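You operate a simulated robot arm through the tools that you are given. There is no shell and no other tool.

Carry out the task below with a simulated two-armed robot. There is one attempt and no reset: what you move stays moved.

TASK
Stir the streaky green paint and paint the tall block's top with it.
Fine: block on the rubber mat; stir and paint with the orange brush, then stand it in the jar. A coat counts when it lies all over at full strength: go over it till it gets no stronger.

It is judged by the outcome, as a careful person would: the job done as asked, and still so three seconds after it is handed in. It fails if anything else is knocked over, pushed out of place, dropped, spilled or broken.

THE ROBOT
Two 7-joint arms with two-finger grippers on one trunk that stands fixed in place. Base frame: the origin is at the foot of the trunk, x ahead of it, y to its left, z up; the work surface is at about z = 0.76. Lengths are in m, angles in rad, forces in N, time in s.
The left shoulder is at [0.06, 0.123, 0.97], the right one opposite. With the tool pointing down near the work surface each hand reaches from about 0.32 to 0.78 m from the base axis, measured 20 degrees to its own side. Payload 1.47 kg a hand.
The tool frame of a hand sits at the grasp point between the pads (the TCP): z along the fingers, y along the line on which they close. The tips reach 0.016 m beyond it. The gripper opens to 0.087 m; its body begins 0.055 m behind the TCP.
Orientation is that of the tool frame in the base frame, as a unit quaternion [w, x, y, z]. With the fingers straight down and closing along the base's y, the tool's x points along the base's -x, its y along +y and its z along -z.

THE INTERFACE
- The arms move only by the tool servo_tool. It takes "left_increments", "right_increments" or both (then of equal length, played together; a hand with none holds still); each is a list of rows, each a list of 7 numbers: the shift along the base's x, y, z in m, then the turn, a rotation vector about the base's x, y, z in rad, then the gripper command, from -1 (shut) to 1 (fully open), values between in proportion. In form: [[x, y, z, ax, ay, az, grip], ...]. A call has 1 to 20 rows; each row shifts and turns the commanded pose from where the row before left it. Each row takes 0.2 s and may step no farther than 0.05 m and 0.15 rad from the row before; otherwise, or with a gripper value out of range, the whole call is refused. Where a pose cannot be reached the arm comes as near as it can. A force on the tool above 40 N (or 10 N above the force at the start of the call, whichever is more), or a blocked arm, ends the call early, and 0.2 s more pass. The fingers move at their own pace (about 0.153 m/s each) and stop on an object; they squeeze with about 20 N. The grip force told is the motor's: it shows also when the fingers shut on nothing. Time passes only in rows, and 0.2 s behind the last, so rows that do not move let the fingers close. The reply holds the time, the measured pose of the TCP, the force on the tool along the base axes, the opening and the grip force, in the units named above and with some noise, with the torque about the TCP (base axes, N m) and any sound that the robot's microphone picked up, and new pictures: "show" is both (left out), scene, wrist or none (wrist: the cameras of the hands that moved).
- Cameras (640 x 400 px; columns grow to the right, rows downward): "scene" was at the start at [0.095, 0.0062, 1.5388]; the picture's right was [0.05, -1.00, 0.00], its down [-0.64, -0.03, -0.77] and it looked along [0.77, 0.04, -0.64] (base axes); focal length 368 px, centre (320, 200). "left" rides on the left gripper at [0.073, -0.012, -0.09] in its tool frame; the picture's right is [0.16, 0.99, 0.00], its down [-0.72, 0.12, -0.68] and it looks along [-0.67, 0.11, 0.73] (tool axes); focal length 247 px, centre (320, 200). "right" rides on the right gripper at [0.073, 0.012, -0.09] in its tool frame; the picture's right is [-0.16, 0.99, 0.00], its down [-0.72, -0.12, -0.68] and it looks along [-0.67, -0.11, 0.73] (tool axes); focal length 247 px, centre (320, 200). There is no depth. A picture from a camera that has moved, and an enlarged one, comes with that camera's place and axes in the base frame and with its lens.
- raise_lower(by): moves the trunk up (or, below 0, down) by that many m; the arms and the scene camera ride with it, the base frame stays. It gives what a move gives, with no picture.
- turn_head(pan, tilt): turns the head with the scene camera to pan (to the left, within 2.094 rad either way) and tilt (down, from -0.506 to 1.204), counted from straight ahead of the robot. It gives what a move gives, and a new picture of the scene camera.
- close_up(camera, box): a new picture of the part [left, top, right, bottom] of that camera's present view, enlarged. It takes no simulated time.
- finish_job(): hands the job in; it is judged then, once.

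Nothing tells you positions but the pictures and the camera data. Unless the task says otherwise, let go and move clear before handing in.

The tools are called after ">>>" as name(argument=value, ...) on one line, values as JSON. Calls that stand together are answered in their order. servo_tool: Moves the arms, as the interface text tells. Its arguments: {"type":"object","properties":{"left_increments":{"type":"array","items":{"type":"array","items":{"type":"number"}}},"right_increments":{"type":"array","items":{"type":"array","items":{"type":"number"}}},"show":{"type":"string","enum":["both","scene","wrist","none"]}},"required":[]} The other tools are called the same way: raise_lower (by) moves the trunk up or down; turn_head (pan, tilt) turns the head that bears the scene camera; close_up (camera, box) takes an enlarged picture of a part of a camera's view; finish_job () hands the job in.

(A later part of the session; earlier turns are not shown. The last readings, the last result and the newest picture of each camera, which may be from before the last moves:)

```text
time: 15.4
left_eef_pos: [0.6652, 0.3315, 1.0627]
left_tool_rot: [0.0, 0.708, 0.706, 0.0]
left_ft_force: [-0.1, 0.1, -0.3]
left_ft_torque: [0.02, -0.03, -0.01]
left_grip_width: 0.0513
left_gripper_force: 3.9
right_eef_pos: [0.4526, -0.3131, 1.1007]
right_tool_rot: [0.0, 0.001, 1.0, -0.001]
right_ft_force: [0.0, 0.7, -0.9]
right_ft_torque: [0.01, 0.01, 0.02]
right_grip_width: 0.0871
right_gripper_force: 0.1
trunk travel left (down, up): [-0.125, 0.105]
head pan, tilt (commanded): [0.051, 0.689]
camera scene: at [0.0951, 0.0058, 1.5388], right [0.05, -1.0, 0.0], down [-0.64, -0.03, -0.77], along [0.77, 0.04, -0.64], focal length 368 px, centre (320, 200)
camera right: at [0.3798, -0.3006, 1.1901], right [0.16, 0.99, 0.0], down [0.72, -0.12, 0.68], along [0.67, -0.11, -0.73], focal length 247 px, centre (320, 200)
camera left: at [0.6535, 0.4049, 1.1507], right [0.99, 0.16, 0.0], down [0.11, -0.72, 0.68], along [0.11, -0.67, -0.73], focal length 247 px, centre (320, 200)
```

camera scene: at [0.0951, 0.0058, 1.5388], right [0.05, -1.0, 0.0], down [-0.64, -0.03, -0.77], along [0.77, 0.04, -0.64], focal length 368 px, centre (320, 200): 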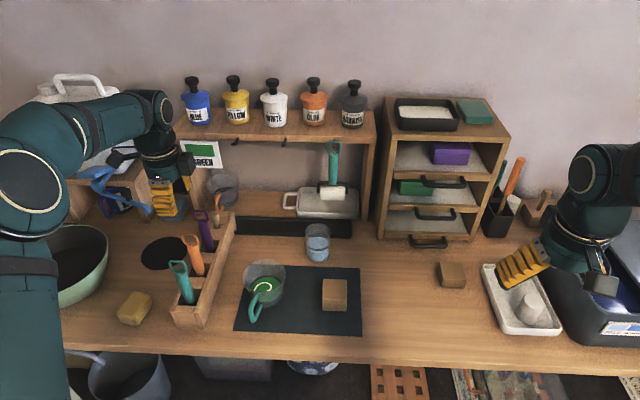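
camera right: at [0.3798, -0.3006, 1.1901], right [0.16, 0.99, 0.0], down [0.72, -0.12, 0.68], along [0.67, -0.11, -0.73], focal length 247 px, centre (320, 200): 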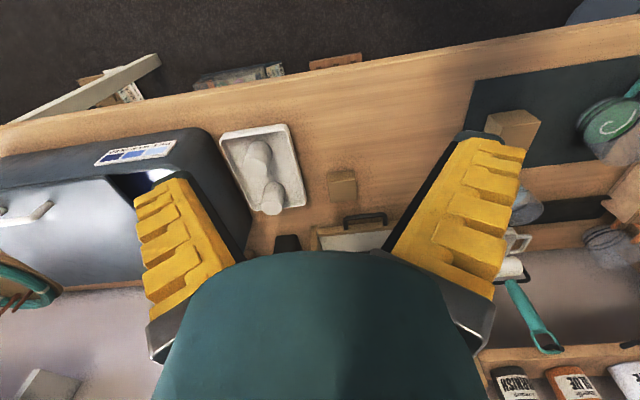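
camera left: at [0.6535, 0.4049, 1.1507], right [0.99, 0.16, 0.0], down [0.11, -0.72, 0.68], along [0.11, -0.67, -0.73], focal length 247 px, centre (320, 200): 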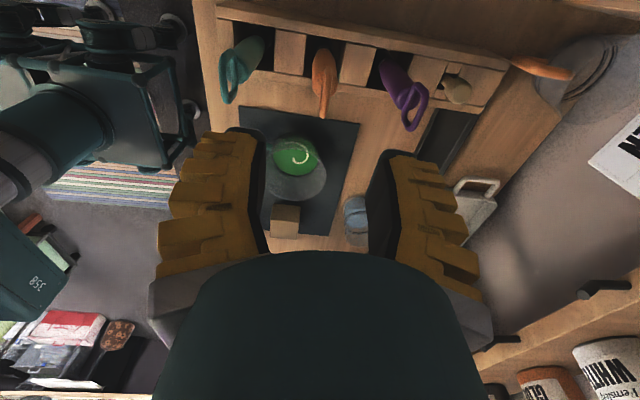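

>>> close_up(camera="left", box=[200, 10, 520, 210])

>>> close_up(camera="scene", box=[120, 140, 260, 330])

```text
2.00 times, centred on (360, 110) of left
camera zoom: at [0.6535, 0.4049, 1.1507], right [0.99, 0.16, 0.0], down [0.11, -0.72, 0.68], along [0.11, -0.67, -0.73], focal length 494 px, centre (240, 380)
```

zoom: 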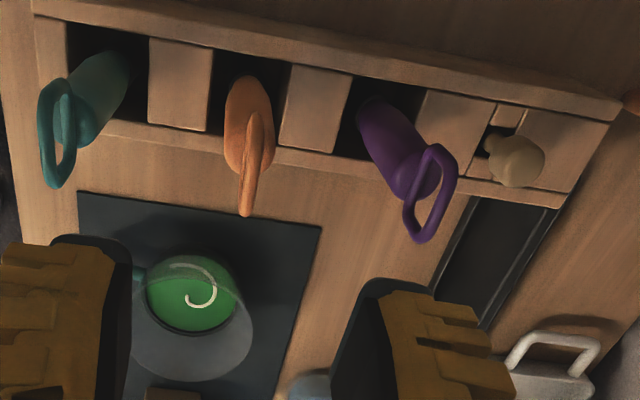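

```text
2.11 times, centred on (190, 235) of scene
camera zoom: at [0.0951, 0.0058, 1.5388], right [0.05, -1.0, 0.0], down [-0.64, -0.03, -0.77], along [0.77, 0.04, -0.64], focal length 774 px, centre (594, 126)
```

zoom: 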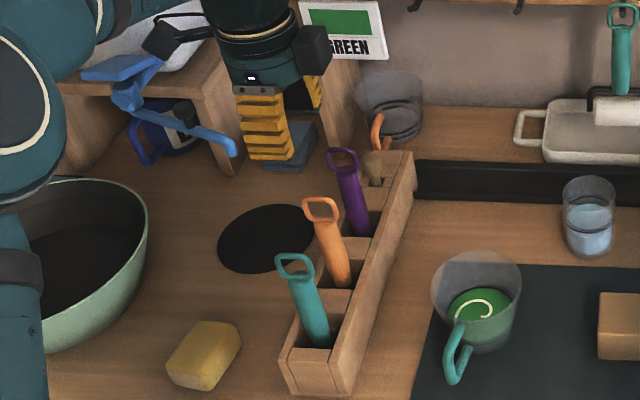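

The orange brush is almost under the hand, about 3 mm farther in +x. I'll narrow the opening slightly and descend to just above the handle to check alignment.

>>> servo_tool(left_increments=[[0.002, -0.0005, -0.02, 0, 0, 0, -0.02], [0.001, 0, -0.03, 0, 0, 0, -0.02], [0, 0, -0.03, 0, 0, 0, -0.02], [0, 0, 0, 0, 0, 0, -0.02]], show="both")

>>> close_up(camera="left", box=[200, 10, 520, 210])

>>> close_up(camera="scene", box=[130, 150, 250, 290])

```text
time: 16.4
left_eef_pos: [0.6702, 0.3303, 0.9814]
left_tool_rot: [0.0, 0.707, 0.707, 0.0]
left_ft_force: [-0.6, 0.0, -0.7]
left_ft_torque: [0.03, 0.0, -0.02]
left_grip_width: 0.0484
left_gripper_force: 4.0
right_eef_pos: [0.4518, -0.3117, 1.1016]
right_tool_rot: [-0.001, 0.001, 1.0, 0.0]
right_ft_force: [-0.5, -0.2, -0.5]
right_ft_torque: [0.04, -0.05, 0.01]
right_grip_width: 0.0873
right_gripper_force: 0.0
trunk travel left (down, up): [-0.125, 0.105]
head pan, tilt (commanded): [0.051, 0.689]
camera scene: at [0.0945, 0.006, 1.5388], right [0.05, -1.0, 0.0], down [-0.64, -0.03, -0.77], along [0.77, 0.04, -0.64], focal length 368 px, centre (320, 200)
camera left: at [0.6579, 0.4035, 1.0707], right [0.99, 0.16, 0.0], down [0.12, -0.72, 0.68], along [0.11, -0.67, -0.73], focal length 247 px, centre (320, 200)
```

scene: 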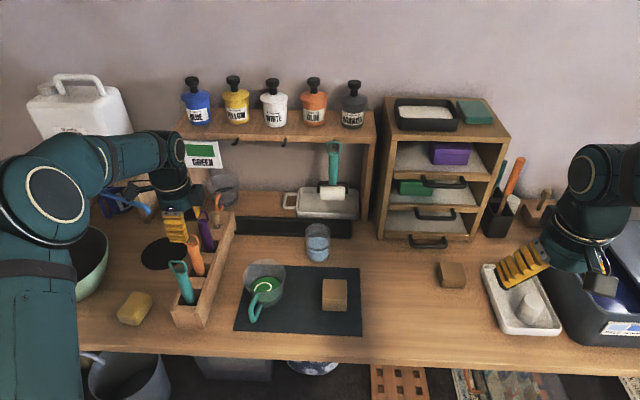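
left: 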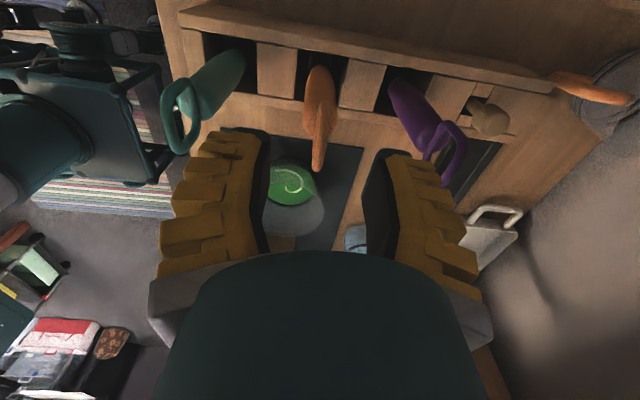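

```text
2.00 times, centred on (360, 110) of left
camera zoom: at [0.6579, 0.4035, 1.0707], right [0.99, 0.16, 0.0], down [0.12, -0.72, 0.68], along [0.11, -0.67, -0.73], focal length 494 px, centre (240, 380)
```

zoom: 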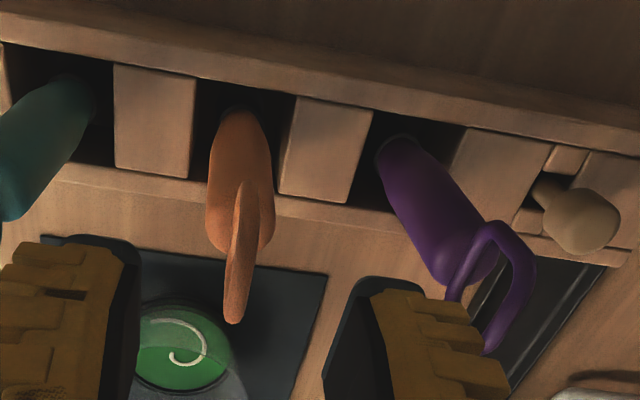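

```text
2.86 times, centred on (190, 220) of scene
camera zoom: at [0.0945, 0.006, 1.5388], right [0.05, -1.0, 0.0], down [-0.64, -0.03, -0.77], along [0.77, 0.04, -0.64], focal length 1050 px, centre (691, 143)
```

zoom: 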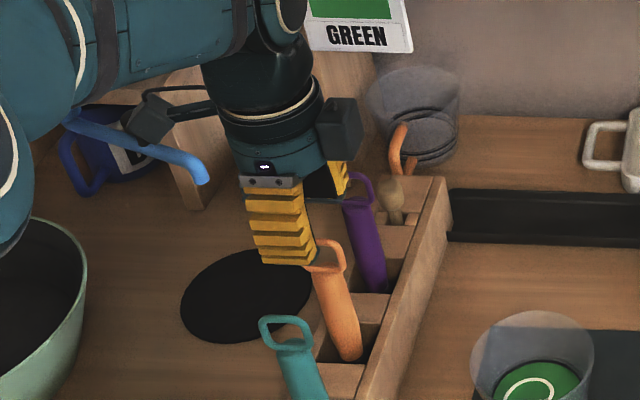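

The loop is centred between the fingers, with clearance to the purple and teal handles. I'll descend to grasp height.

>>> servo_tool(left_increments=[[-0.0005, 0, -0.02, 0, 0, 0, -0.02], [-0.0005, 0, -0.02, 0, 0, 0, -0.02], [0, 0, -0.02, 0, 0, 0, -0.02], [0, 0, -0.017, 0, 0, 0, -0.02], [0, 0, 0, 0, 0, 0, -0.02]], show="both")

>>> close_up(camera="left", box=[200, 10, 520, 210])

>>> close_up(camera="scene", box=[130, 170, 250, 310])

```text
time: 17.6
left_eef_pos: [0.6684, 0.3303, 0.9024]
left_tool_rot: [0.0, 0.707, 0.707, -0.001]
left_ft_force: [-0.1, -0.1, 0.0]
left_ft_torque: [-0.02, 0.04, 0.02]
left_grip_width: 0.0482
left_gripper_force: 4.4
right_eef_pos: [0.4526, -0.3115, 1.1011]
right_tool_rot: [0.0, -0.001, 1.0, -0.001]
right_ft_force: [-0.9, 1.0, 0.8]
right_ft_torque: [0.0, 0.02, 0.01]
right_grip_width: 0.0868
right_gripper_force: 0.1
trunk travel left (down, up): [-0.125, 0.105]
head pan, tilt (commanded): [0.051, 0.689]
camera scene: at [0.0948, 0.0061, 1.5388], right [0.05, -1.0, 0.0], down [-0.64, -0.03, -0.77], along [0.77, 0.04, -0.64], focal length 368 px, centre (320, 200)
camera left: at [0.6561, 0.4035, 0.9923], right [0.99, 0.16, 0.0], down [0.12, -0.72, 0.68], along [0.11, -0.67, -0.73], focal length 247 px, centre (320, 200)
```

scene: 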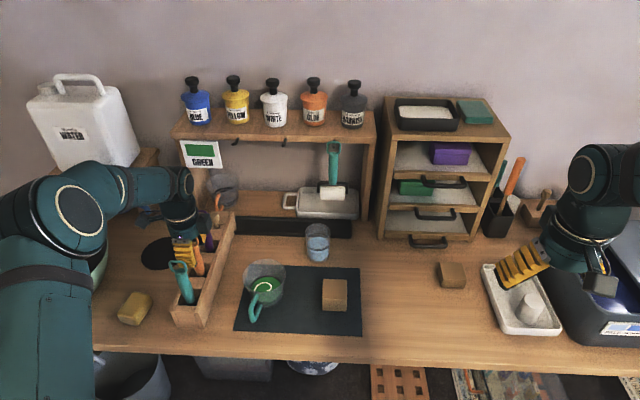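
left: 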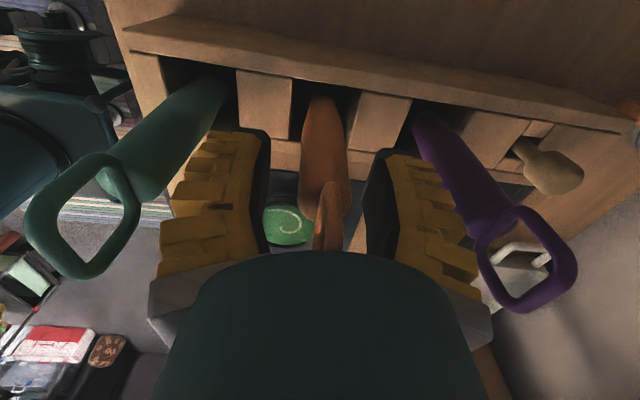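

```text
2.00 times, centred on (360, 110) of left
camera zoom: at [0.6561, 0.4035, 0.9923], right [0.99, 0.16, 0.0], down [0.12, -0.72, 0.68], along [0.11, -0.67, -0.73], focal length 494 px, centre (240, 380)
```

zoom: 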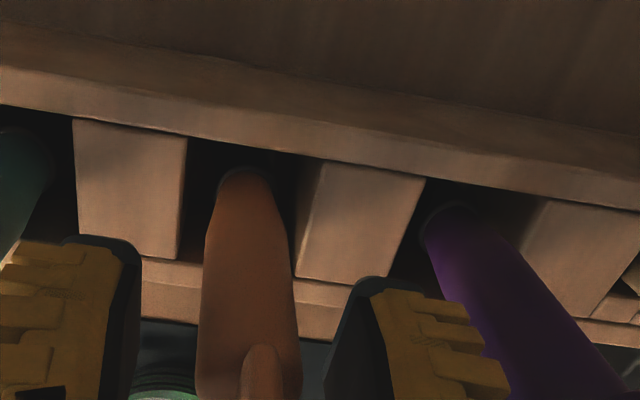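

```text
2.86 times, centred on (190, 240) of scene
camera zoom: at [0.0948, 0.0061, 1.5388], right [0.05, -1.0, 0.0], down [-0.64, -0.03, -0.77], along [0.77, 0.04, -0.64], focal length 1050 px, centre (691, 86)
```

zoom: 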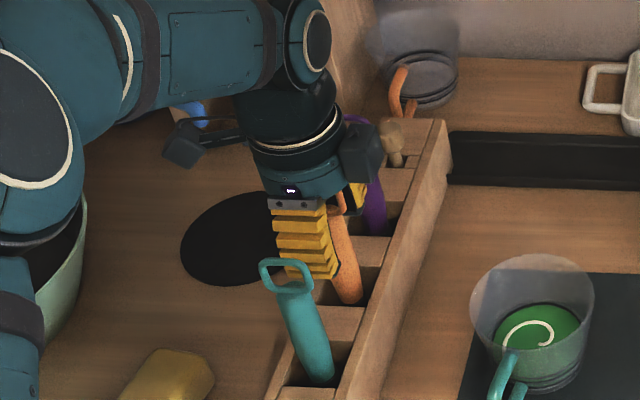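

The handle is between the fingers. I'll shift 2 mm in +x and close.

>>> servo_tool(left_increments=[[0.002, 0, 0, 0, 0, 0, -0.02], [0, 0, 0, 0, 0, 0, -0.4], [0, 0, 0, 0, 0, 0, -1], [0, 0, 0, 0, 0, 0, -1], [0, 0, 0, 0, 0, 0, -1]], show="wrist")

```text
time: 18.8
left_eef_pos: [0.6708, 0.3309, 0.9047]
left_tool_rot: [0.001, 0.707, 0.708, 0.0]
left_ft_force: [-0.5, -1.5, 4.1]
left_ft_torque: [-0.23, 0.03, 0.02]
left_grip_width: 0.0167
left_gripper_force: 19.8
right_eef_pos: [0.4523, -0.311, 1.101]
right_tool_rot: [0.0, 0.0, 1.0, 0.0]
right_ft_force: [0.2, -0.5, -1.4]
right_ft_torque: [-0.03, 0.03, -0.01]
right_grip_width: 0.0871
right_gripper_force: 0.1
trunk travel left (down, up): [-0.125, 0.105]
head pan, tilt (commanded): [0.051, 0.689]
camera left: at [0.6579, 0.4034, 0.993], right [0.99, 0.16, 0.0], down [0.12, -0.72, 0.68], along [0.11, -0.67, -0.73], focal length 247 px, centre (320, 200)
```

left: 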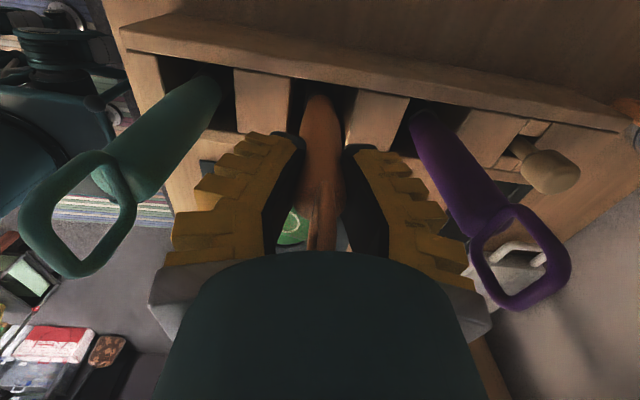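

The handle is gripped with 20 N. I'll lift straight up, slowly at first, then look at the brush's head.

>>> servo_tool(left_increments=[[0, 0, 0.01, 0, 0, 0, -1], [0, 0, 0.015, 0, 0, 0, -1], [0, 0, 0.025, 0, 0, 0, -1], [0, 0, 0.03, 0, 0, 0, -1], [0, 0, 0.03, 0, 0, 0, -1], [0, 0, 0.03, 0, 0, 0, -1], [0, 0, 0, 0, 0, 0, -1]], show="both")

>>> close_up(camera="left", box=[220, 0, 440, 200])

>>> close_up(camera="scene", box=[130, 140, 250, 310])

```text
time: 20.4
left_eef_pos: [0.6721, 0.3312, 1.0415]
left_tool_rot: [0.0, 0.707, 0.707, 0.0]
left_ft_force: [0.7, 0.3, -0.4]
left_ft_torque: [0.03, 0.01, -0.01]
left_grip_width: 0.014
left_gripper_force: 20.2
right_eef_pos: [0.4521, -0.3111, 1.1003]
right_tool_rot: [0.0, 0.001, 1.0, 0.001]
right_ft_force: [-0.3, 0.4, 0.2]
right_ft_torque: [-0.01, 0.02, -0.04]
right_grip_width: 0.0872
right_gripper_force: 0.0
trunk travel left (down, up): [-0.125, 0.105]
head pan, tilt (commanded): [0.051, 0.689]
camera scene: at [0.0953, 0.0065, 1.5387], right [0.05, -1.0, 0.0], down [-0.64, -0.03, -0.77], along [0.77, 0.04, -0.64], focal length 368 px, centre (320, 200)
camera left: at [0.6606, 0.4032, 1.1305], right [0.99, 0.16, 0.0], down [0.12, -0.72, 0.68], along [0.11, -0.67, -0.73], focal length 247 px, centre (320, 200)
```

scene: 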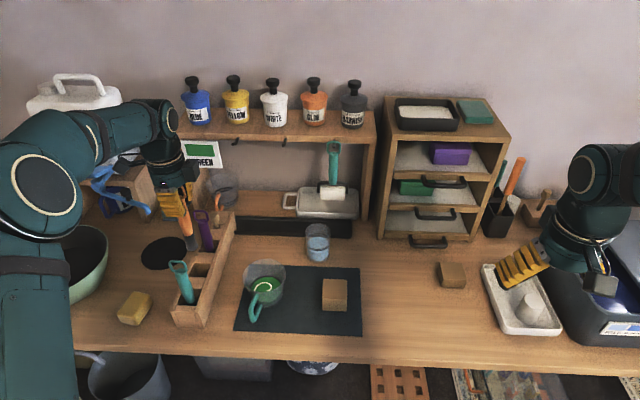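
left: 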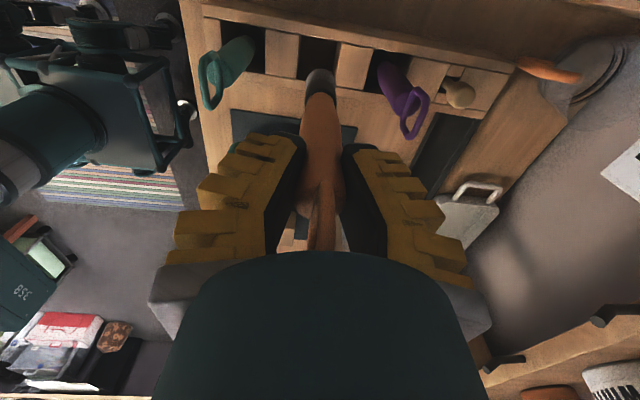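

```text
2.00 times, centred on (330, 100) of left
camera zoom: at [0.6606, 0.4032, 1.1305], right [0.99, 0.16, 0.0], down [0.12, -0.72, 0.68], along [0.11, -0.67, -0.73], focal length 494 px, centre (300, 400)
```

zoom: 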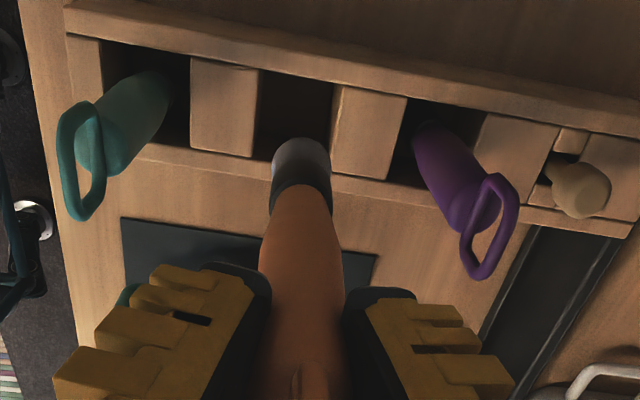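

```text
2.35 times, centred on (190, 225) of scene
camera zoom: at [0.0953, 0.0065, 1.5387], right [0.05, -1.0, 0.0], down [-0.64, -0.03, -0.77], along [0.77, 0.04, -0.64], focal length 865 px, centre (626, 141)
```

zoom: 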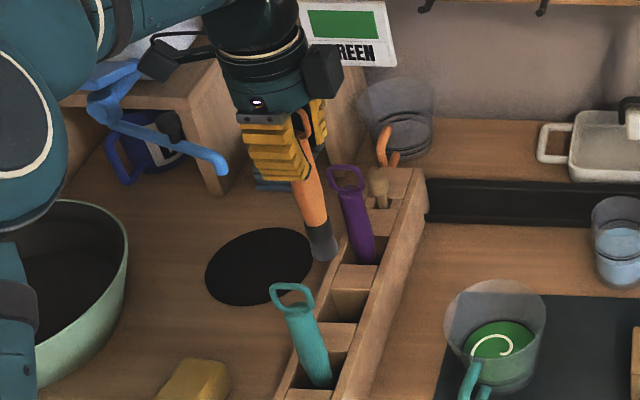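

The orange tool is a brush, with a dark ferrule and grey bristles about 0.025 m across, its tip about 0.14 m below the TCP. I'll carry it over the cup at a height that clears the rim.

>>> servo_tool(left_increments=[[0, 0, 0.02, 0, 0, 0, -1], [-0.003, -0.03, 0, 0, 0, 0, -1], [-0.005, -0.035, 0, 0, 0, 0, -1], [-0.006, -0.035, 0, 0, 0, 0, -1], [-0.006, -0.035, 0, 0, 0, 0, -1], [-0.006, -0.03, 0, 0, 0, 0, -1], [0, 0, 0, 0, 0, 0, -1]], show="both")

>>> close_up(camera="left", box=[220, 0, 440, 200])

>>> close_up(camera="scene", box=[190, 160, 350, 340])

```text
time: 22.0
left_eef_pos: [0.6421, 0.165, 1.0627]
left_tool_rot: [0.0, 0.707, 0.707, 0.0]
left_ft_force: [0.4, -0.2, -1.0]
left_ft_torque: [0.0, 0.04, -0.01]
left_grip_width: 0.0135
left_gripper_force: 19.8
right_eef_pos: [0.4517, -0.3112, 1.1014]
right_tool_rot: [0.001, 0.0, 1.0, 0.0]
right_ft_force: [-0.5, 0.2, 0.5]
right_ft_torque: [0.0, 0.01, -0.02]
right_grip_width: 0.0867
right_gripper_force: 0.0
trunk travel left (down, up): [-0.125, 0.105]
head pan, tilt (commanded): [0.051, 0.689]
camera scene: at [0.095, 0.0066, 1.5388], right [0.05, -1.0, 0.0], down [-0.64, -0.03, -0.77], along [0.77, 0.04, -0.64], focal length 368 px, centre (320, 200)
camera left: at [0.6306, 0.2389, 1.151], right [0.99, 0.16, 0.0], down [0.12, -0.72, 0.68], along [0.11, -0.67, -0.73], focal length 247 px, centre (320, 200)
```

scene: 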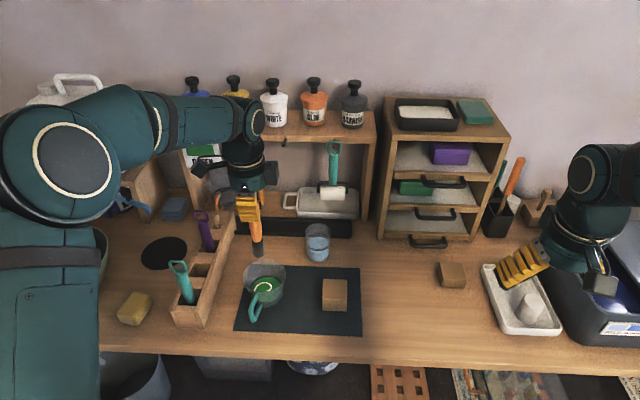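
left: 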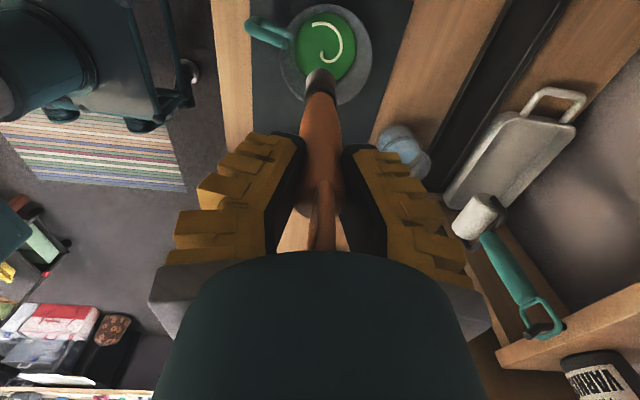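

```text
2.00 times, centred on (330, 100) of left
camera zoom: at [0.6306, 0.2389, 1.151], right [0.99, 0.16, 0.0], down [0.12, -0.72, 0.68], along [0.11, -0.67, -0.73], focal length 494 px, centre (300, 400)
```

zoom: 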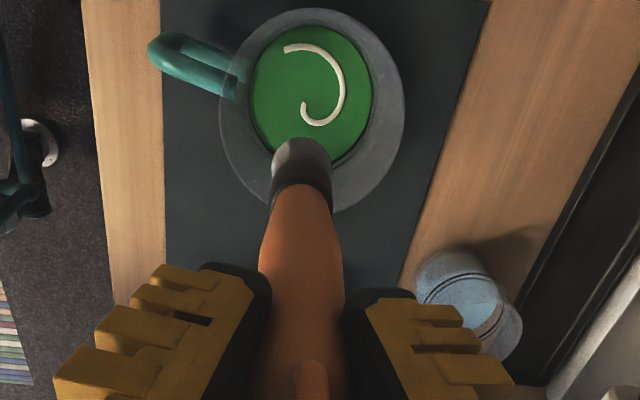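

```text
2.22 times, centred on (270, 250) of scene
camera zoom: at [0.095, 0.0066, 1.5388], right [0.05, -1.0, 0.0], down [-0.64, -0.03, -0.77], along [0.77, 0.04, -0.64], focal length 817 px, centre (431, 89)
```

zoom: 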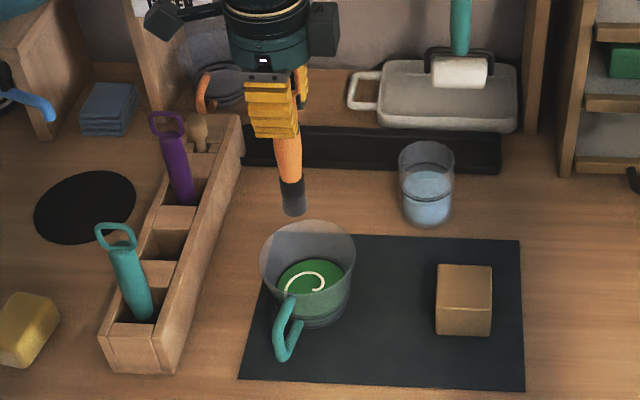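

>>> close_up(camera="left", box=[270, 30, 370, 130])

>>> close_up(camera="scene", box=[220, 180, 300, 270])

>>> close_up(camera="right", box=[470, 40, 640, 250])

```text
4.00 times, centred on (320, 80) of left
camera zoom: at [0.6306, 0.2389, 1.151], right [0.99, 0.16, 0.0], down [0.12, -0.72, 0.68], along [0.11, -0.67, -0.73], focal length 988 px, centre (320, 680)
```

zoom: 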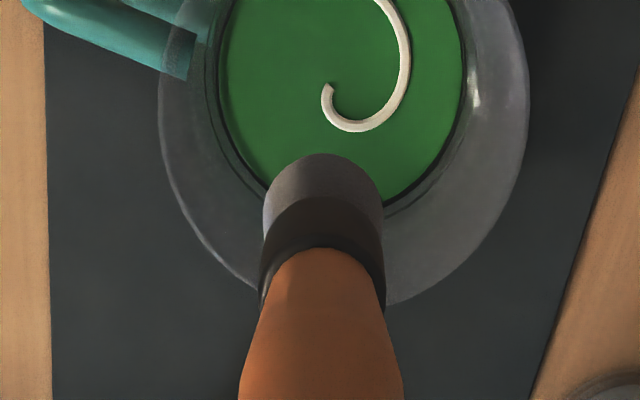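

```text
4.44 times, centred on (260, 225) of scene
camera zoom: at [0.095, 0.0066, 1.5388], right [0.05, -1.0, 0.0], down [-0.64, -0.03, -0.77], along [0.77, 0.04, -0.64], focal length 1634 px, centre (587, 89)
```

zoom: 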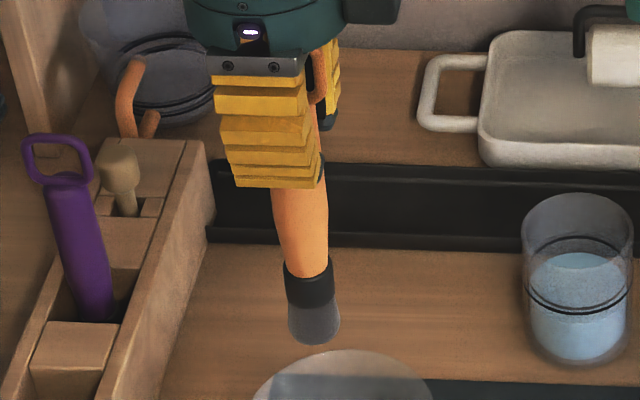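

```text
1.90 times, centred on (555, 145) of right
camera zoom: at [0.3798, -0.2996, 1.1902], right [0.16, 0.99, 0.0], down [0.72, -0.12, 0.68], along [0.67, -0.11, -0.73], focal length 470 px, centre (-128, 305)
```

zoom: 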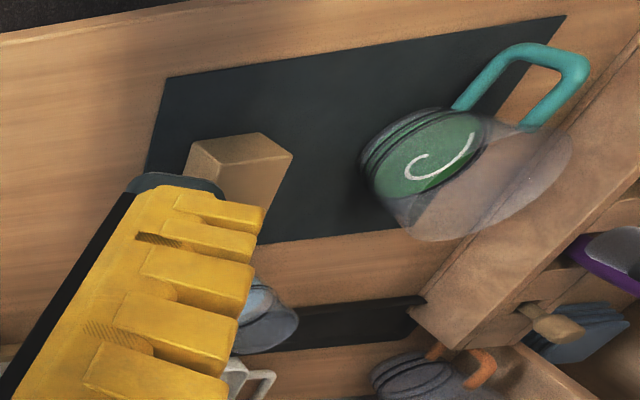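

The tip is about 0.139 m below the TCP and nearly on its axis. I'll shift +5 mm in x to centre it over the cup and lower it to just above the paint.

>>> servo_tool(left_increments=[[0.003, 0, -0.01, 0, 0, 0, -1], [0.002, 0, -0.03, 0, 0, 0, -1], [0, 0, -0.03, 0, 0, 0, -1], [0, 0, -0.03, 0, 0, 0, -1], [0, 0, -0.015, 0, 0, 0, -1], [0, 0, 0, 0, 0, 0, -1]], show="both")

>>> close_up(camera="left", box=[240, 20, 400, 140])

>>> close_up(camera="scene", box=[220, 220, 310, 330])

```text
time: 23.4
left_eef_pos: [0.651, 0.166, 0.9485]
left_tool_rot: [0.001, 0.707, 0.707, -0.001]
left_ft_force: [-0.7, 0.3, -0.4]
left_ft_torque: [0.0, 0.0, 0.0]
left_grip_width: 0.0137
left_gripper_force: 20.0
right_eef_pos: [0.4511, -0.3115, 1.1016]
right_tool_rot: [0.0, 0.0, 1.0, 0.0]
right_ft_force: [0.5, 0.7, -0.8]
right_ft_torque: [0.0, 0.0, -0.02]
right_grip_width: 0.0869
right_gripper_force: 0.0
trunk travel left (down, up): [-0.125, 0.105]
head pan, tilt (commanded): [0.051, 0.689]
camera scene: at [0.095, 0.0061, 1.5388], right [0.05, -1.0, 0.0], down [-0.64, -0.03, -0.77], along [0.77, 0.04, -0.64], focal length 368 px, centre (320, 200)
camera left: at [0.639, 0.2385, 1.0362], right [0.99, 0.16, 0.0], down [0.12, -0.72, 0.68], along [0.11, -0.67, -0.73], focal length 247 px, centre (320, 200)
```

scene: 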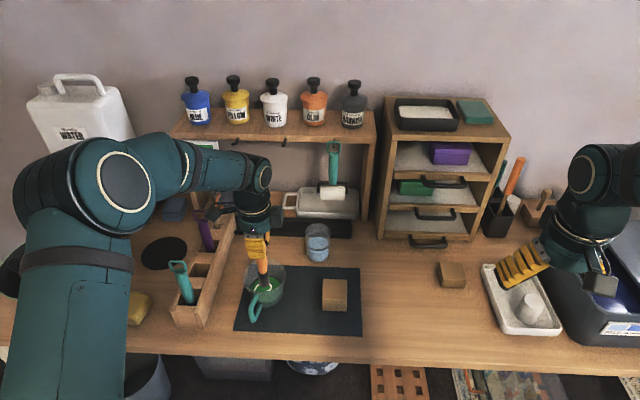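
left: 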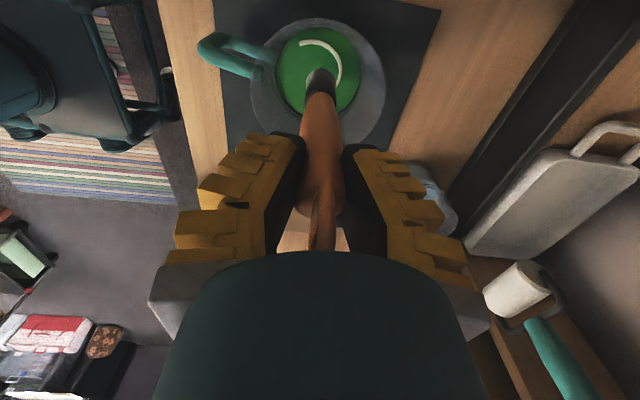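

```text
3.33 times, centred on (320, 80) of left
camera zoom: at [0.639, 0.2385, 1.0362], right [0.99, 0.16, 0.0], down [0.12, -0.72, 0.68], along [0.11, -0.67, -0.73], focal length 823 px, centre (320, 600)
```

zoom: 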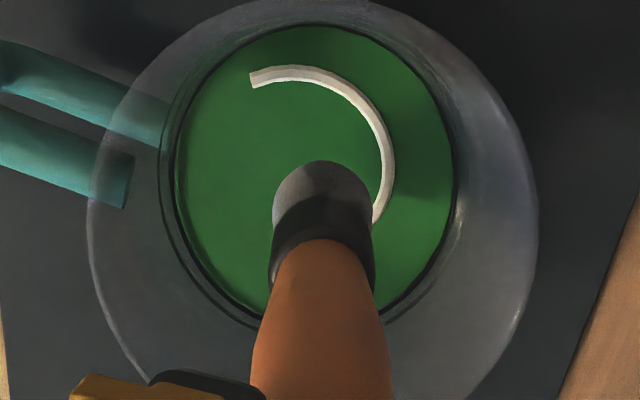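

```text
3.64 times, centred on (265, 275) of scene
camera zoom: at [0.095, 0.0061, 1.5388], right [0.05, -1.0, 0.0], down [-0.64, -0.03, -0.77], along [0.77, 0.04, -0.64], focal length 1337 px, centre (520, -73)
```

zoom: 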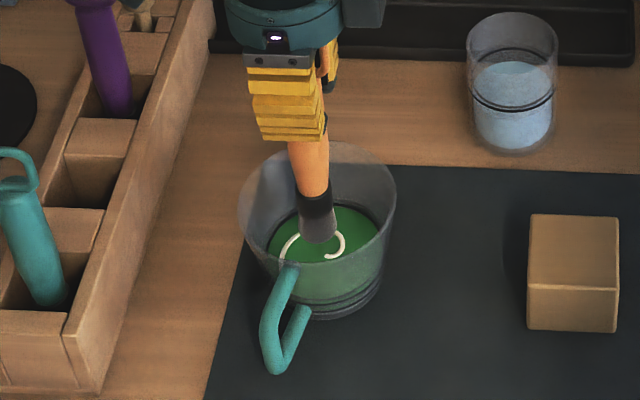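

The tip hangs just above the paint, within 3 mm of the cup's centre. I'll centre it and lower it into the paint, watching the force.

>>> servo_tool(left_increments=[[-0.003, 0.002, -0.005, 0, 0, 0, -1], [0, 0, -0.01, 0, 0, 0, -1], [0, 0, -0.008, 0, 0, 0, -1], [0, 0, 0, 0, 0, 0, -1]], show="both")

>>> close_up(camera="left", box=[240, 20, 400, 140])

>>> close_up(camera="scene", box=[220, 220, 310, 330])

```text
time: 24.4
left_eef_pos: [0.6455, 0.1695, 0.9254]
left_tool_rot: [0.0, 0.707, 0.708, 0.001]
left_ft_force: [-0.5, 0.7, -0.1]
left_ft_torque: [-0.01, -0.01, -0.01]
left_grip_width: 0.0136
left_gripper_force: 20.3
right_eef_pos: [0.4536, -0.3114, 1.1004]
right_tool_rot: [0.0, 0.0, 1.0, 0.0]
right_ft_force: [0.3, 0.5, -1.1]
right_ft_torque: [0.01, 0.0, -0.04]
right_grip_width: 0.0869
right_gripper_force: 0.0
trunk travel left (down, up): [-0.125, 0.105]
head pan, tilt (commanded): [0.051, 0.689]
camera scene: at [0.0951, 0.0062, 1.5388], right [0.05, -1.0, 0.0], down [-0.64, -0.03, -0.77], along [0.77, 0.04, -0.64], focal length 368 px, centre (320, 200)
camera left: at [0.6344, 0.2415, 1.0145], right [0.99, 0.16, 0.0], down [0.12, -0.72, 0.68], along [0.11, -0.67, -0.73], focal length 247 px, centre (320, 200)
```

scene: 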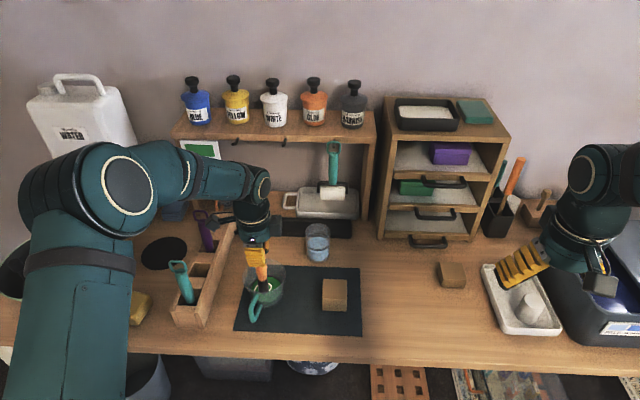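
left: 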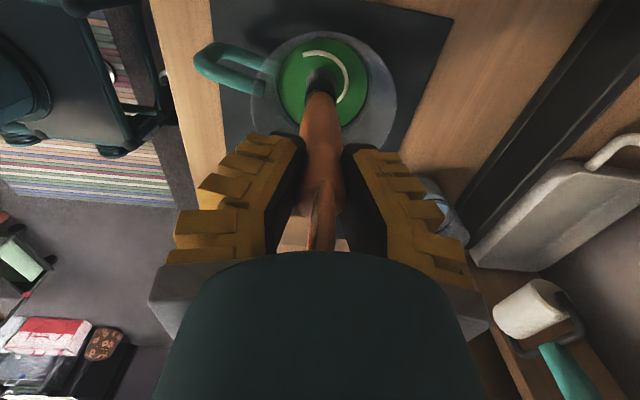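

```text
3.33 times, centred on (320, 80) of left
camera zoom: at [0.6344, 0.2415, 1.0145], right [0.99, 0.16, 0.0], down [0.12, -0.72, 0.68], along [0.11, -0.67, -0.73], focal length 823 px, centre (320, 600)
```

zoom: 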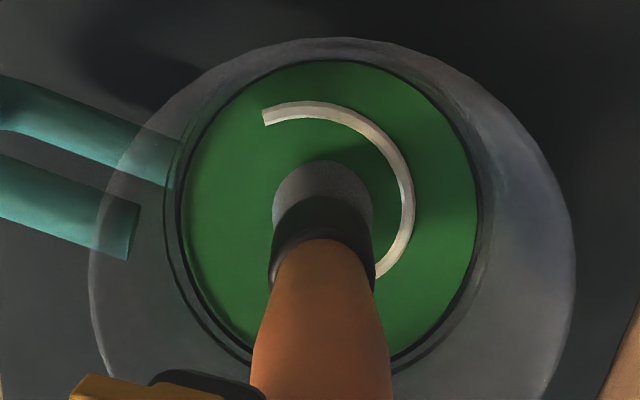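

```text
3.64 times, centred on (265, 275) of scene
camera zoom: at [0.0951, 0.0062, 1.5388], right [0.05, -1.0, 0.0], down [-0.64, -0.03, -0.77], along [0.77, 0.04, -0.64], focal length 1337 px, centre (520, -73)
```

zoom: 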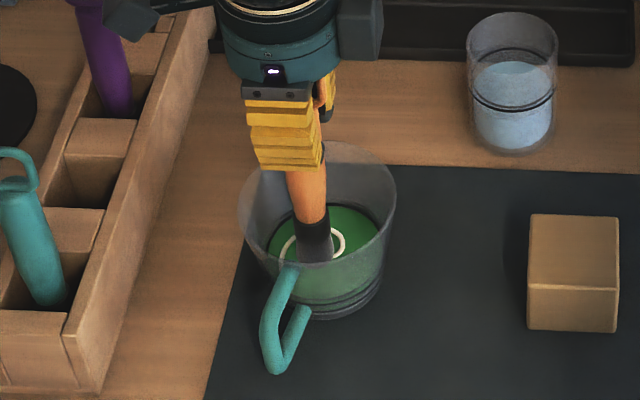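

The bristles still look dry and fully visible, so the paint surface is a little lower than I estimated. I'll re-centre and lower in small steps.

>>> servo_tool(left_increments=[[0.002, -0.0025, -0.004, 0, 0, 0, -1], [0, 0, -0.004, 0, 0, 0, -1], [0, 0, 0, 0, 0, 0, -1]], show="wrist")

>>> close_up(camera="left", box=[240, 20, 400, 140])

>>> close_up(camera="scene", box=[230, 240, 300, 330])

```text
time: 25.2
left_eef_pos: [0.6478, 0.1668, 0.9169]
left_tool_rot: [0.0, 0.707, 0.707, 0.0]
left_ft_force: [0.1, -1.4, -0.7]
left_ft_torque: [0.04, 0.01, 0.0]
left_grip_width: 0.0138
left_gripper_force: 19.9
right_eef_pos: [0.4518, -0.3123, 1.1017]
right_tool_rot: [0.001, 0.0, 1.0, 0.0]
right_ft_force: [0.1, -0.9, -0.3]
right_ft_torque: [0.02, -0.03, -0.02]
right_grip_width: 0.0872
right_gripper_force: 0.0
trunk travel left (down, up): [-0.125, 0.105]
head pan, tilt (commanded): [0.051, 0.689]
camera left: at [0.6355, 0.2396, 1.0062], right [0.99, 0.16, 0.0], down [0.12, -0.72, 0.68], along [0.11, -0.67, -0.73], focal length 247 px, centre (320, 200)
```

left: 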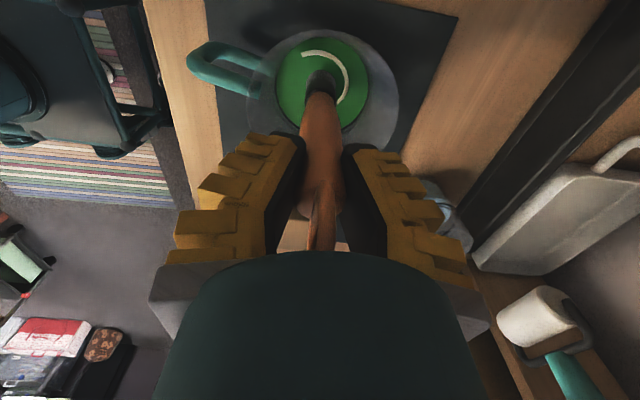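

```text
3.33 times, centred on (320, 80) of left
camera zoom: at [0.6355, 0.2396, 1.0062], right [0.99, 0.16, 0.0], down [0.12, -0.72, 0.68], along [0.11, -0.67, -0.73], focal length 823 px, centre (320, 600)
```

zoom: 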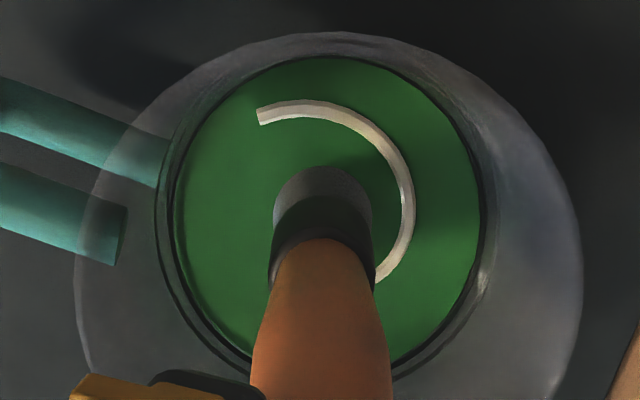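

```text
4.44 times, centred on (265, 285) of scene
camera zoom: at [0.0951, 0.0061, 1.5388], right [0.05, -1.0, 0.0], down [-0.64, -0.03, -0.77], along [0.77, 0.04, -0.64], focal length 1634 px, centre (564, -178)
```

zoom: 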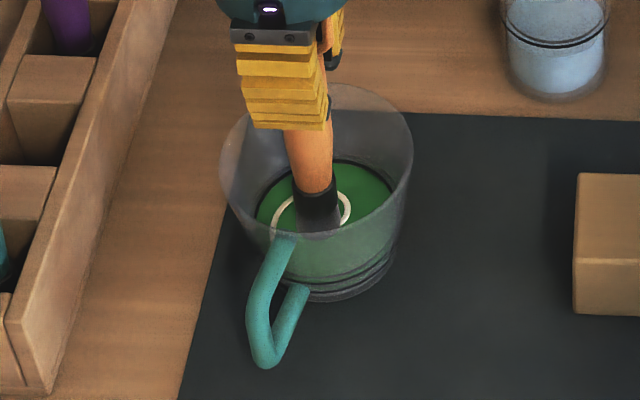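

The bristles are just entering the paint now. I'll go a few millimetres deeper, watching for the cup's bottom.

>>> servo_tool(left_increments=[[0, 0, -0.003, 0, 0, 0, -1], [0, 0, -0.003, 0, 0, 0, -1], [0, 0, 0, 0, 0, 0, -1]], show="none")

>>> close_up(camera="left", box=[240, 20, 400, 140])

```text
time: 26.0
left_eef_pos: [0.6476, 0.1661, 0.9102]
left_tool_rot: [0.0, 0.707, 0.707, -0.001]
left_ft_force: [0.8, 0.0, 0.0]
left_ft_torque: [0.0, 0.0, 0.03]
left_grip_width: 0.0136
left_gripper_force: 20.4
right_eef_pos: [0.4527, -0.3117, 1.101]
right_tool_rot: [0.0, 0.0, 1.0, 0.001]
right_ft_force: [0.3, 0.5, -0.3]
right_ft_torque: [0.01, -0.01, -0.01]
right_grip_width: 0.087
right_gripper_force: 0.2
trunk travel left (down, up): [-0.125, 0.105]
head pan, tilt (commanded): [0.051, 0.689]
```

```text
3.33 times, centred on (320, 80) of left
camera zoom: at [0.6358, 0.2407, 1.0002], right [0.99, 0.16, 0.0], down [0.12, -0.72, 0.68], along [0.11, -0.67, -0.73], focal length 823 px, centre (320, 600)
```

zoom: 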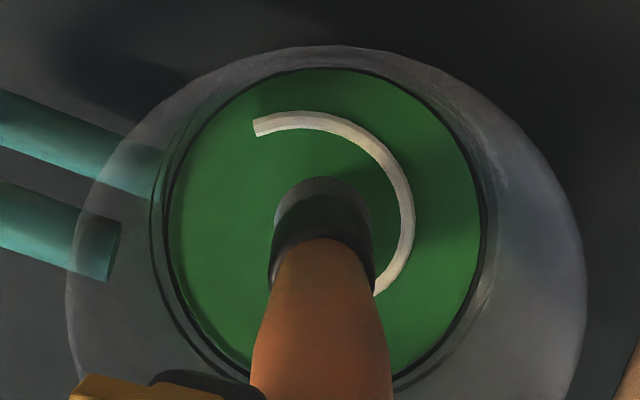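

The bristles are about 12 mm deep with no bottom contact. Now I'll stir in a circle of 14 mm radius, about 8 mm clear of the wall.

>>> servo_tool(left_increments=[[0.014, 0.001, 0, 0, 0, 0, -1], [-0.00267, 0.00823, 0, 0, 0, 0, -1], [-0.007, 0.00508, 0, 0, 0, 0, -1], [-0.00866, 0, 0, 0, 0, 0, -1], [-0.007, -0.00508, 0, 0, 0, 0, -1], [-0.00267, -0.00823, 0, 0, 0, 0, -1], [0.00267, -0.00823, 0, 0, 0, 0, -1], [0.007, -0.00508, 0, 0, 0, 0, -1], [0.00866, 0, 0, 0, 0, 0, -1], [0.007, 0.00508, 0, 0, 0, 0, -1], [0.00267, 0.00823, 0, 0, 0, 0, -1]], show="wrist")

>>> close_up(camera="left", box=[240, 20, 400, 140])

>>> close_up(camera="scene", box=[230, 240, 300, 330])

```text
time: 28.4
left_eef_pos: [0.6616, 0.1667, 0.9116]
left_tool_rot: [0.001, 0.707, 0.707, 0.001]
left_ft_force: [0.6, -0.2, 0.2]
left_ft_torque: [-0.01, -0.05, 0.01]
left_grip_width: 0.0133
left_gripper_force: 19.5
right_eef_pos: [0.4526, -0.3112, 1.1004]
right_tool_rot: [0.0, 0.0, 1.0, 0.0]
right_ft_force: [0.6, 0.6, 0.1]
right_ft_torque: [0.01, 0.0, 0.0]
right_grip_width: 0.087
right_gripper_force: 0.0
trunk travel left (down, up): [-0.125, 0.105]
head pan, tilt (commanded): [0.051, 0.689]
camera left: at [0.6498, 0.2399, 0.9998], right [0.99, 0.16, 0.0], down [0.12, -0.72, 0.68], along [0.11, -0.67, -0.73], focal length 247 px, centre (320, 200)
```

left: 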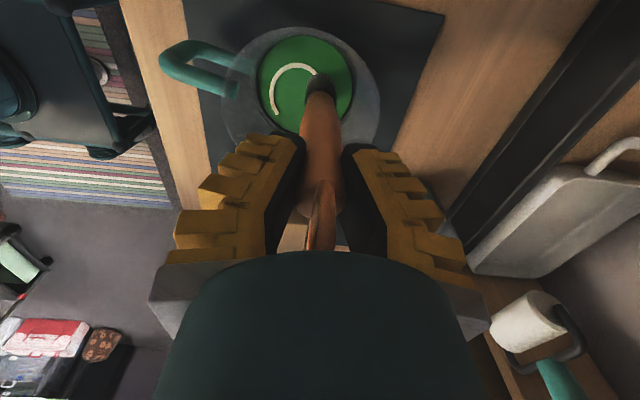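

```text
3.33 times, centred on (320, 80) of left
camera zoom: at [0.6498, 0.2399, 0.9998], right [0.99, 0.16, 0.0], down [0.12, -0.72, 0.68], along [0.11, -0.67, -0.73], focal length 823 px, centre (320, 600)
```

zoom: 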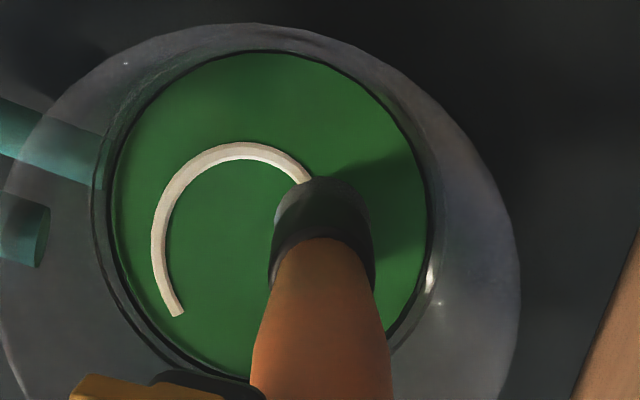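

```text
4.44 times, centred on (265, 285) of scene
camera zoom: at [0.0951, 0.0064, 1.5388], right [0.05, -1.0, 0.0], down [-0.64, -0.03, -0.77], along [0.77, 0.04, -0.64], focal length 1634 px, centre (564, -178)
```

zoom: 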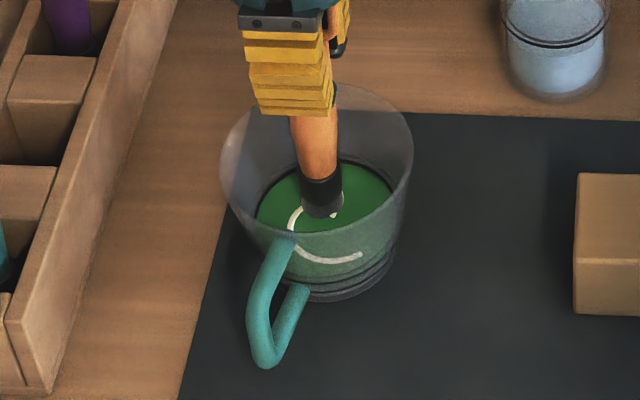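

The streak has rotated but is still there, so I'll go on stirring for two more turns.

>>> servo_tool(left_increments=[[-0.00267, 0.00823, 0, 0, 0, 0, -1], [-0.007, 0.00508, 0, 0, 0, 0, -1], [-0.00866, 0, 0, 0, 0, 0, -1], [-0.007, -0.00508, 0, 0, 0, 0, -1], [-0.00267, -0.00823, 0, 0, 0, 0, -1], [0.00267, -0.00823, 0, 0, 0, 0, -1], [0.007, -0.00508, 0, 0, 0, 0, -1], [0.00866, 0, 0, 0, 0, 0, -1], [0.007, 0.00508, 0, 0, 0, 0, -1], [0.00267, 0.00823, 0, 0, 0, 0, -1], [-0.00267, 0.00823, 0, 0, 0, 0, -1], [-0.007, 0.00508, 0, 0, 0, 0, -1], [-0.00866, 0, 0, 0, 0, 0, -1], [-0.007, -0.00508, 0, 0, 0, 0, -1], [-0.00267, -0.00823, 0, 0, 0, 0, -1], [0.00267, -0.00823, 0, 0, 0, 0, -1], [0.007, -0.00508, 0, 0, 0, 0, -1], [0.00866, 0, 0, 0, 0, 0, -1], [0.007, 0.00508, 0, 0, 0, 0, -1], [0.00267, 0.00823, 0, 0, 0, 0, -1]], show="none")

>>> close_up(camera="left", box=[240, 20, 400, 140])

>>> close_up(camera="scene", box=[230, 240, 300, 330])

```text
time: 32.6
left_eef_pos: [0.662, 0.1675, 0.9097]
left_tool_rot: [0.0, 0.707, 0.707, -0.001]
left_ft_force: [-0.5, 0.0, -0.1]
left_ft_torque: [-0.05, -0.01, 0.01]
left_grip_width: 0.0129
left_gripper_force: 19.5
right_eef_pos: [0.4526, -0.3133, 1.1012]
right_tool_rot: [-0.001, 0.0, 1.0, 0.0]
right_ft_force: [0.9, -0.2, 0.1]
right_ft_torque: [-0.01, 0.03, -0.01]
right_grip_width: 0.0872
right_gripper_force: 0.1
trunk travel left (down, up): [-0.125, 0.105]
head pan, tilt (commanded): [0.051, 0.689]
```

```text
3.33 times, centred on (320, 80) of left
camera zoom: at [0.6496, 0.2405, 0.9999], right [0.99, 0.16, 0.0], down [0.12, -0.72, 0.68], along [0.11, -0.67, -0.73], focal length 823 px, centre (320, 600)
```

zoom: 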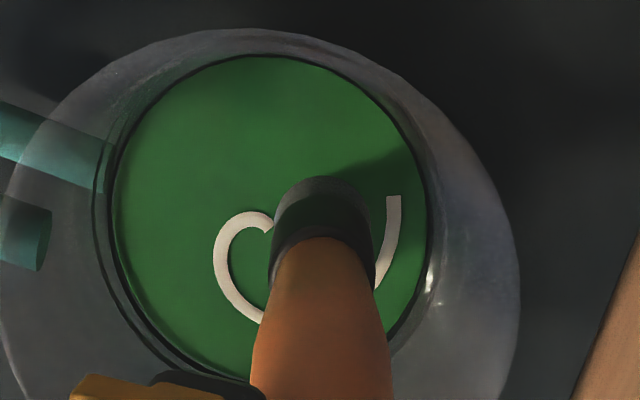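

```text
4.44 times, centred on (265, 285) of scene
camera zoom: at [0.0951, 0.0064, 1.5388], right [0.05, -1.0, 0.0], down [-0.64, -0.03, -0.77], along [0.77, 0.04, -0.64], focal length 1634 px, centre (564, -178)
```

zoom: 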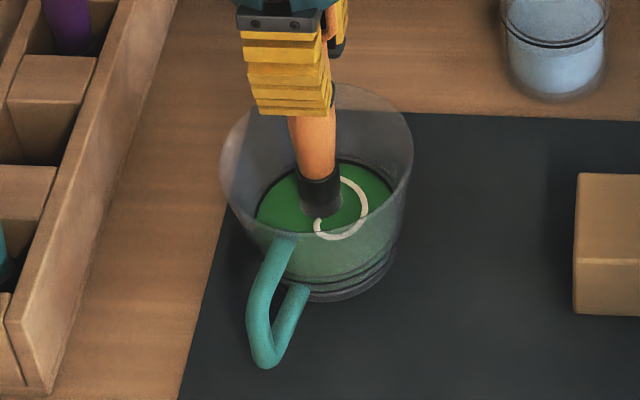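

The streak is still visible, perhaps a little fainter. I'll keep stirring, faster now and with more turns.

>>> servo_tool(left_increments=[[-0.00967, 0.01331, 0, 0, 0, 0, -1], [-0.01566, -0.00508, 0, 0, 0, 0, -1], [0, -0.01646, 0, 0, 0, 0, -1], [0.01566, -0.00508, 0, 0, 0, 0, -1], [0.00967, 0.01331, 0, 0, 0, 0, -1], [-0.00967, 0.01331, 0, 0, 0, 0, -1], [-0.01566, -0.00508, 0, 0, 0, 0, -1], [0, -0.01646, 0, 0, 0, 0, -1], [0.01566, -0.00508, 0, 0, 0, 0, -1], [0.00967, 0.01331, 0, 0, 0, 0, -1], [-0.00967, 0.01331, 0, 0, 0, 0, -1], [-0.01566, -0.00508, 0, 0, 0, 0, -1], [0, -0.01646, 0, 0, 0, 0, -1], [0.01566, -0.00508, 0, 0, 0, 0, -1], [0.00967, 0.01331, 0, 0, 0, 0, -1], [-0.00967, 0.01331, 0, 0, 0, 0, -1], [-0.01566, -0.00508, 0, 0, 0, 0, -1], [0, -0.01646, 0, 0, 0, 0, -1], [0.01566, -0.00508, 0, 0, 0, 0, -1], [0.00967, 0.01331, 0, 0, 0, 0, -1]], show="none")

>>> close_up(camera="left", box=[240, 20, 400, 140])

>>> close_up(camera="scene", box=[230, 240, 300, 330])

```text
time: 36.8
left_eef_pos: [0.6615, 0.1656, 0.9123]
left_tool_rot: [0.001, 0.707, 0.707, 0.0]
left_ft_force: [-1.1, -0.4, -0.1]
left_ft_torque: [-0.01, 0.0, -0.03]
left_grip_width: 0.0134
left_gripper_force: 20.2
right_eef_pos: [0.4516, -0.3112, 1.1012]
right_tool_rot: [0.0, -0.001, 1.0, -0.001]
right_ft_force: [-0.2, 0.4, 1.4]
right_ft_torque: [0.02, 0.03, 0.01]
right_grip_width: 0.087
right_gripper_force: 0.1
trunk travel left (down, up): [-0.125, 0.105]
head pan, tilt (commanded): [0.051, 0.689]
```

```text
3.33 times, centred on (320, 80) of left
camera zoom: at [0.6497, 0.2394, 1.0011], right [0.99, 0.16, 0.0], down [0.12, -0.72, 0.68], along [0.11, -0.67, -0.73], focal length 823 px, centre (320, 600)
```

zoom: 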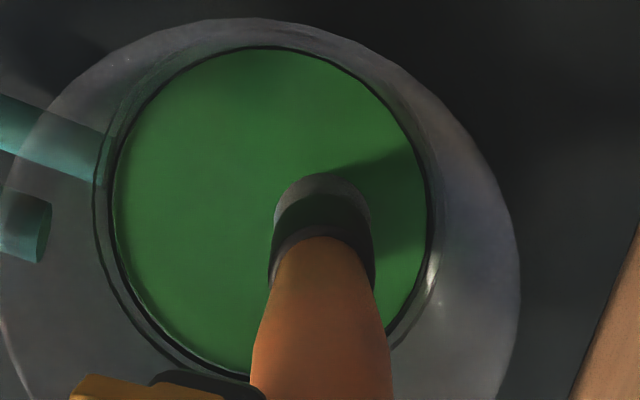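

```text
4.44 times, centred on (265, 285) of scene
camera zoom: at [0.0951, 0.0065, 1.5388], right [0.05, -1.0, 0.0], down [-0.64, -0.03, -0.77], along [0.77, 0.04, -0.64], focal length 1634 px, centre (564, -178)
```

zoom: 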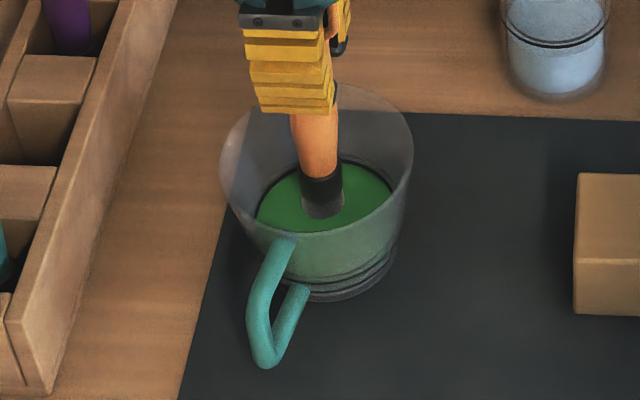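

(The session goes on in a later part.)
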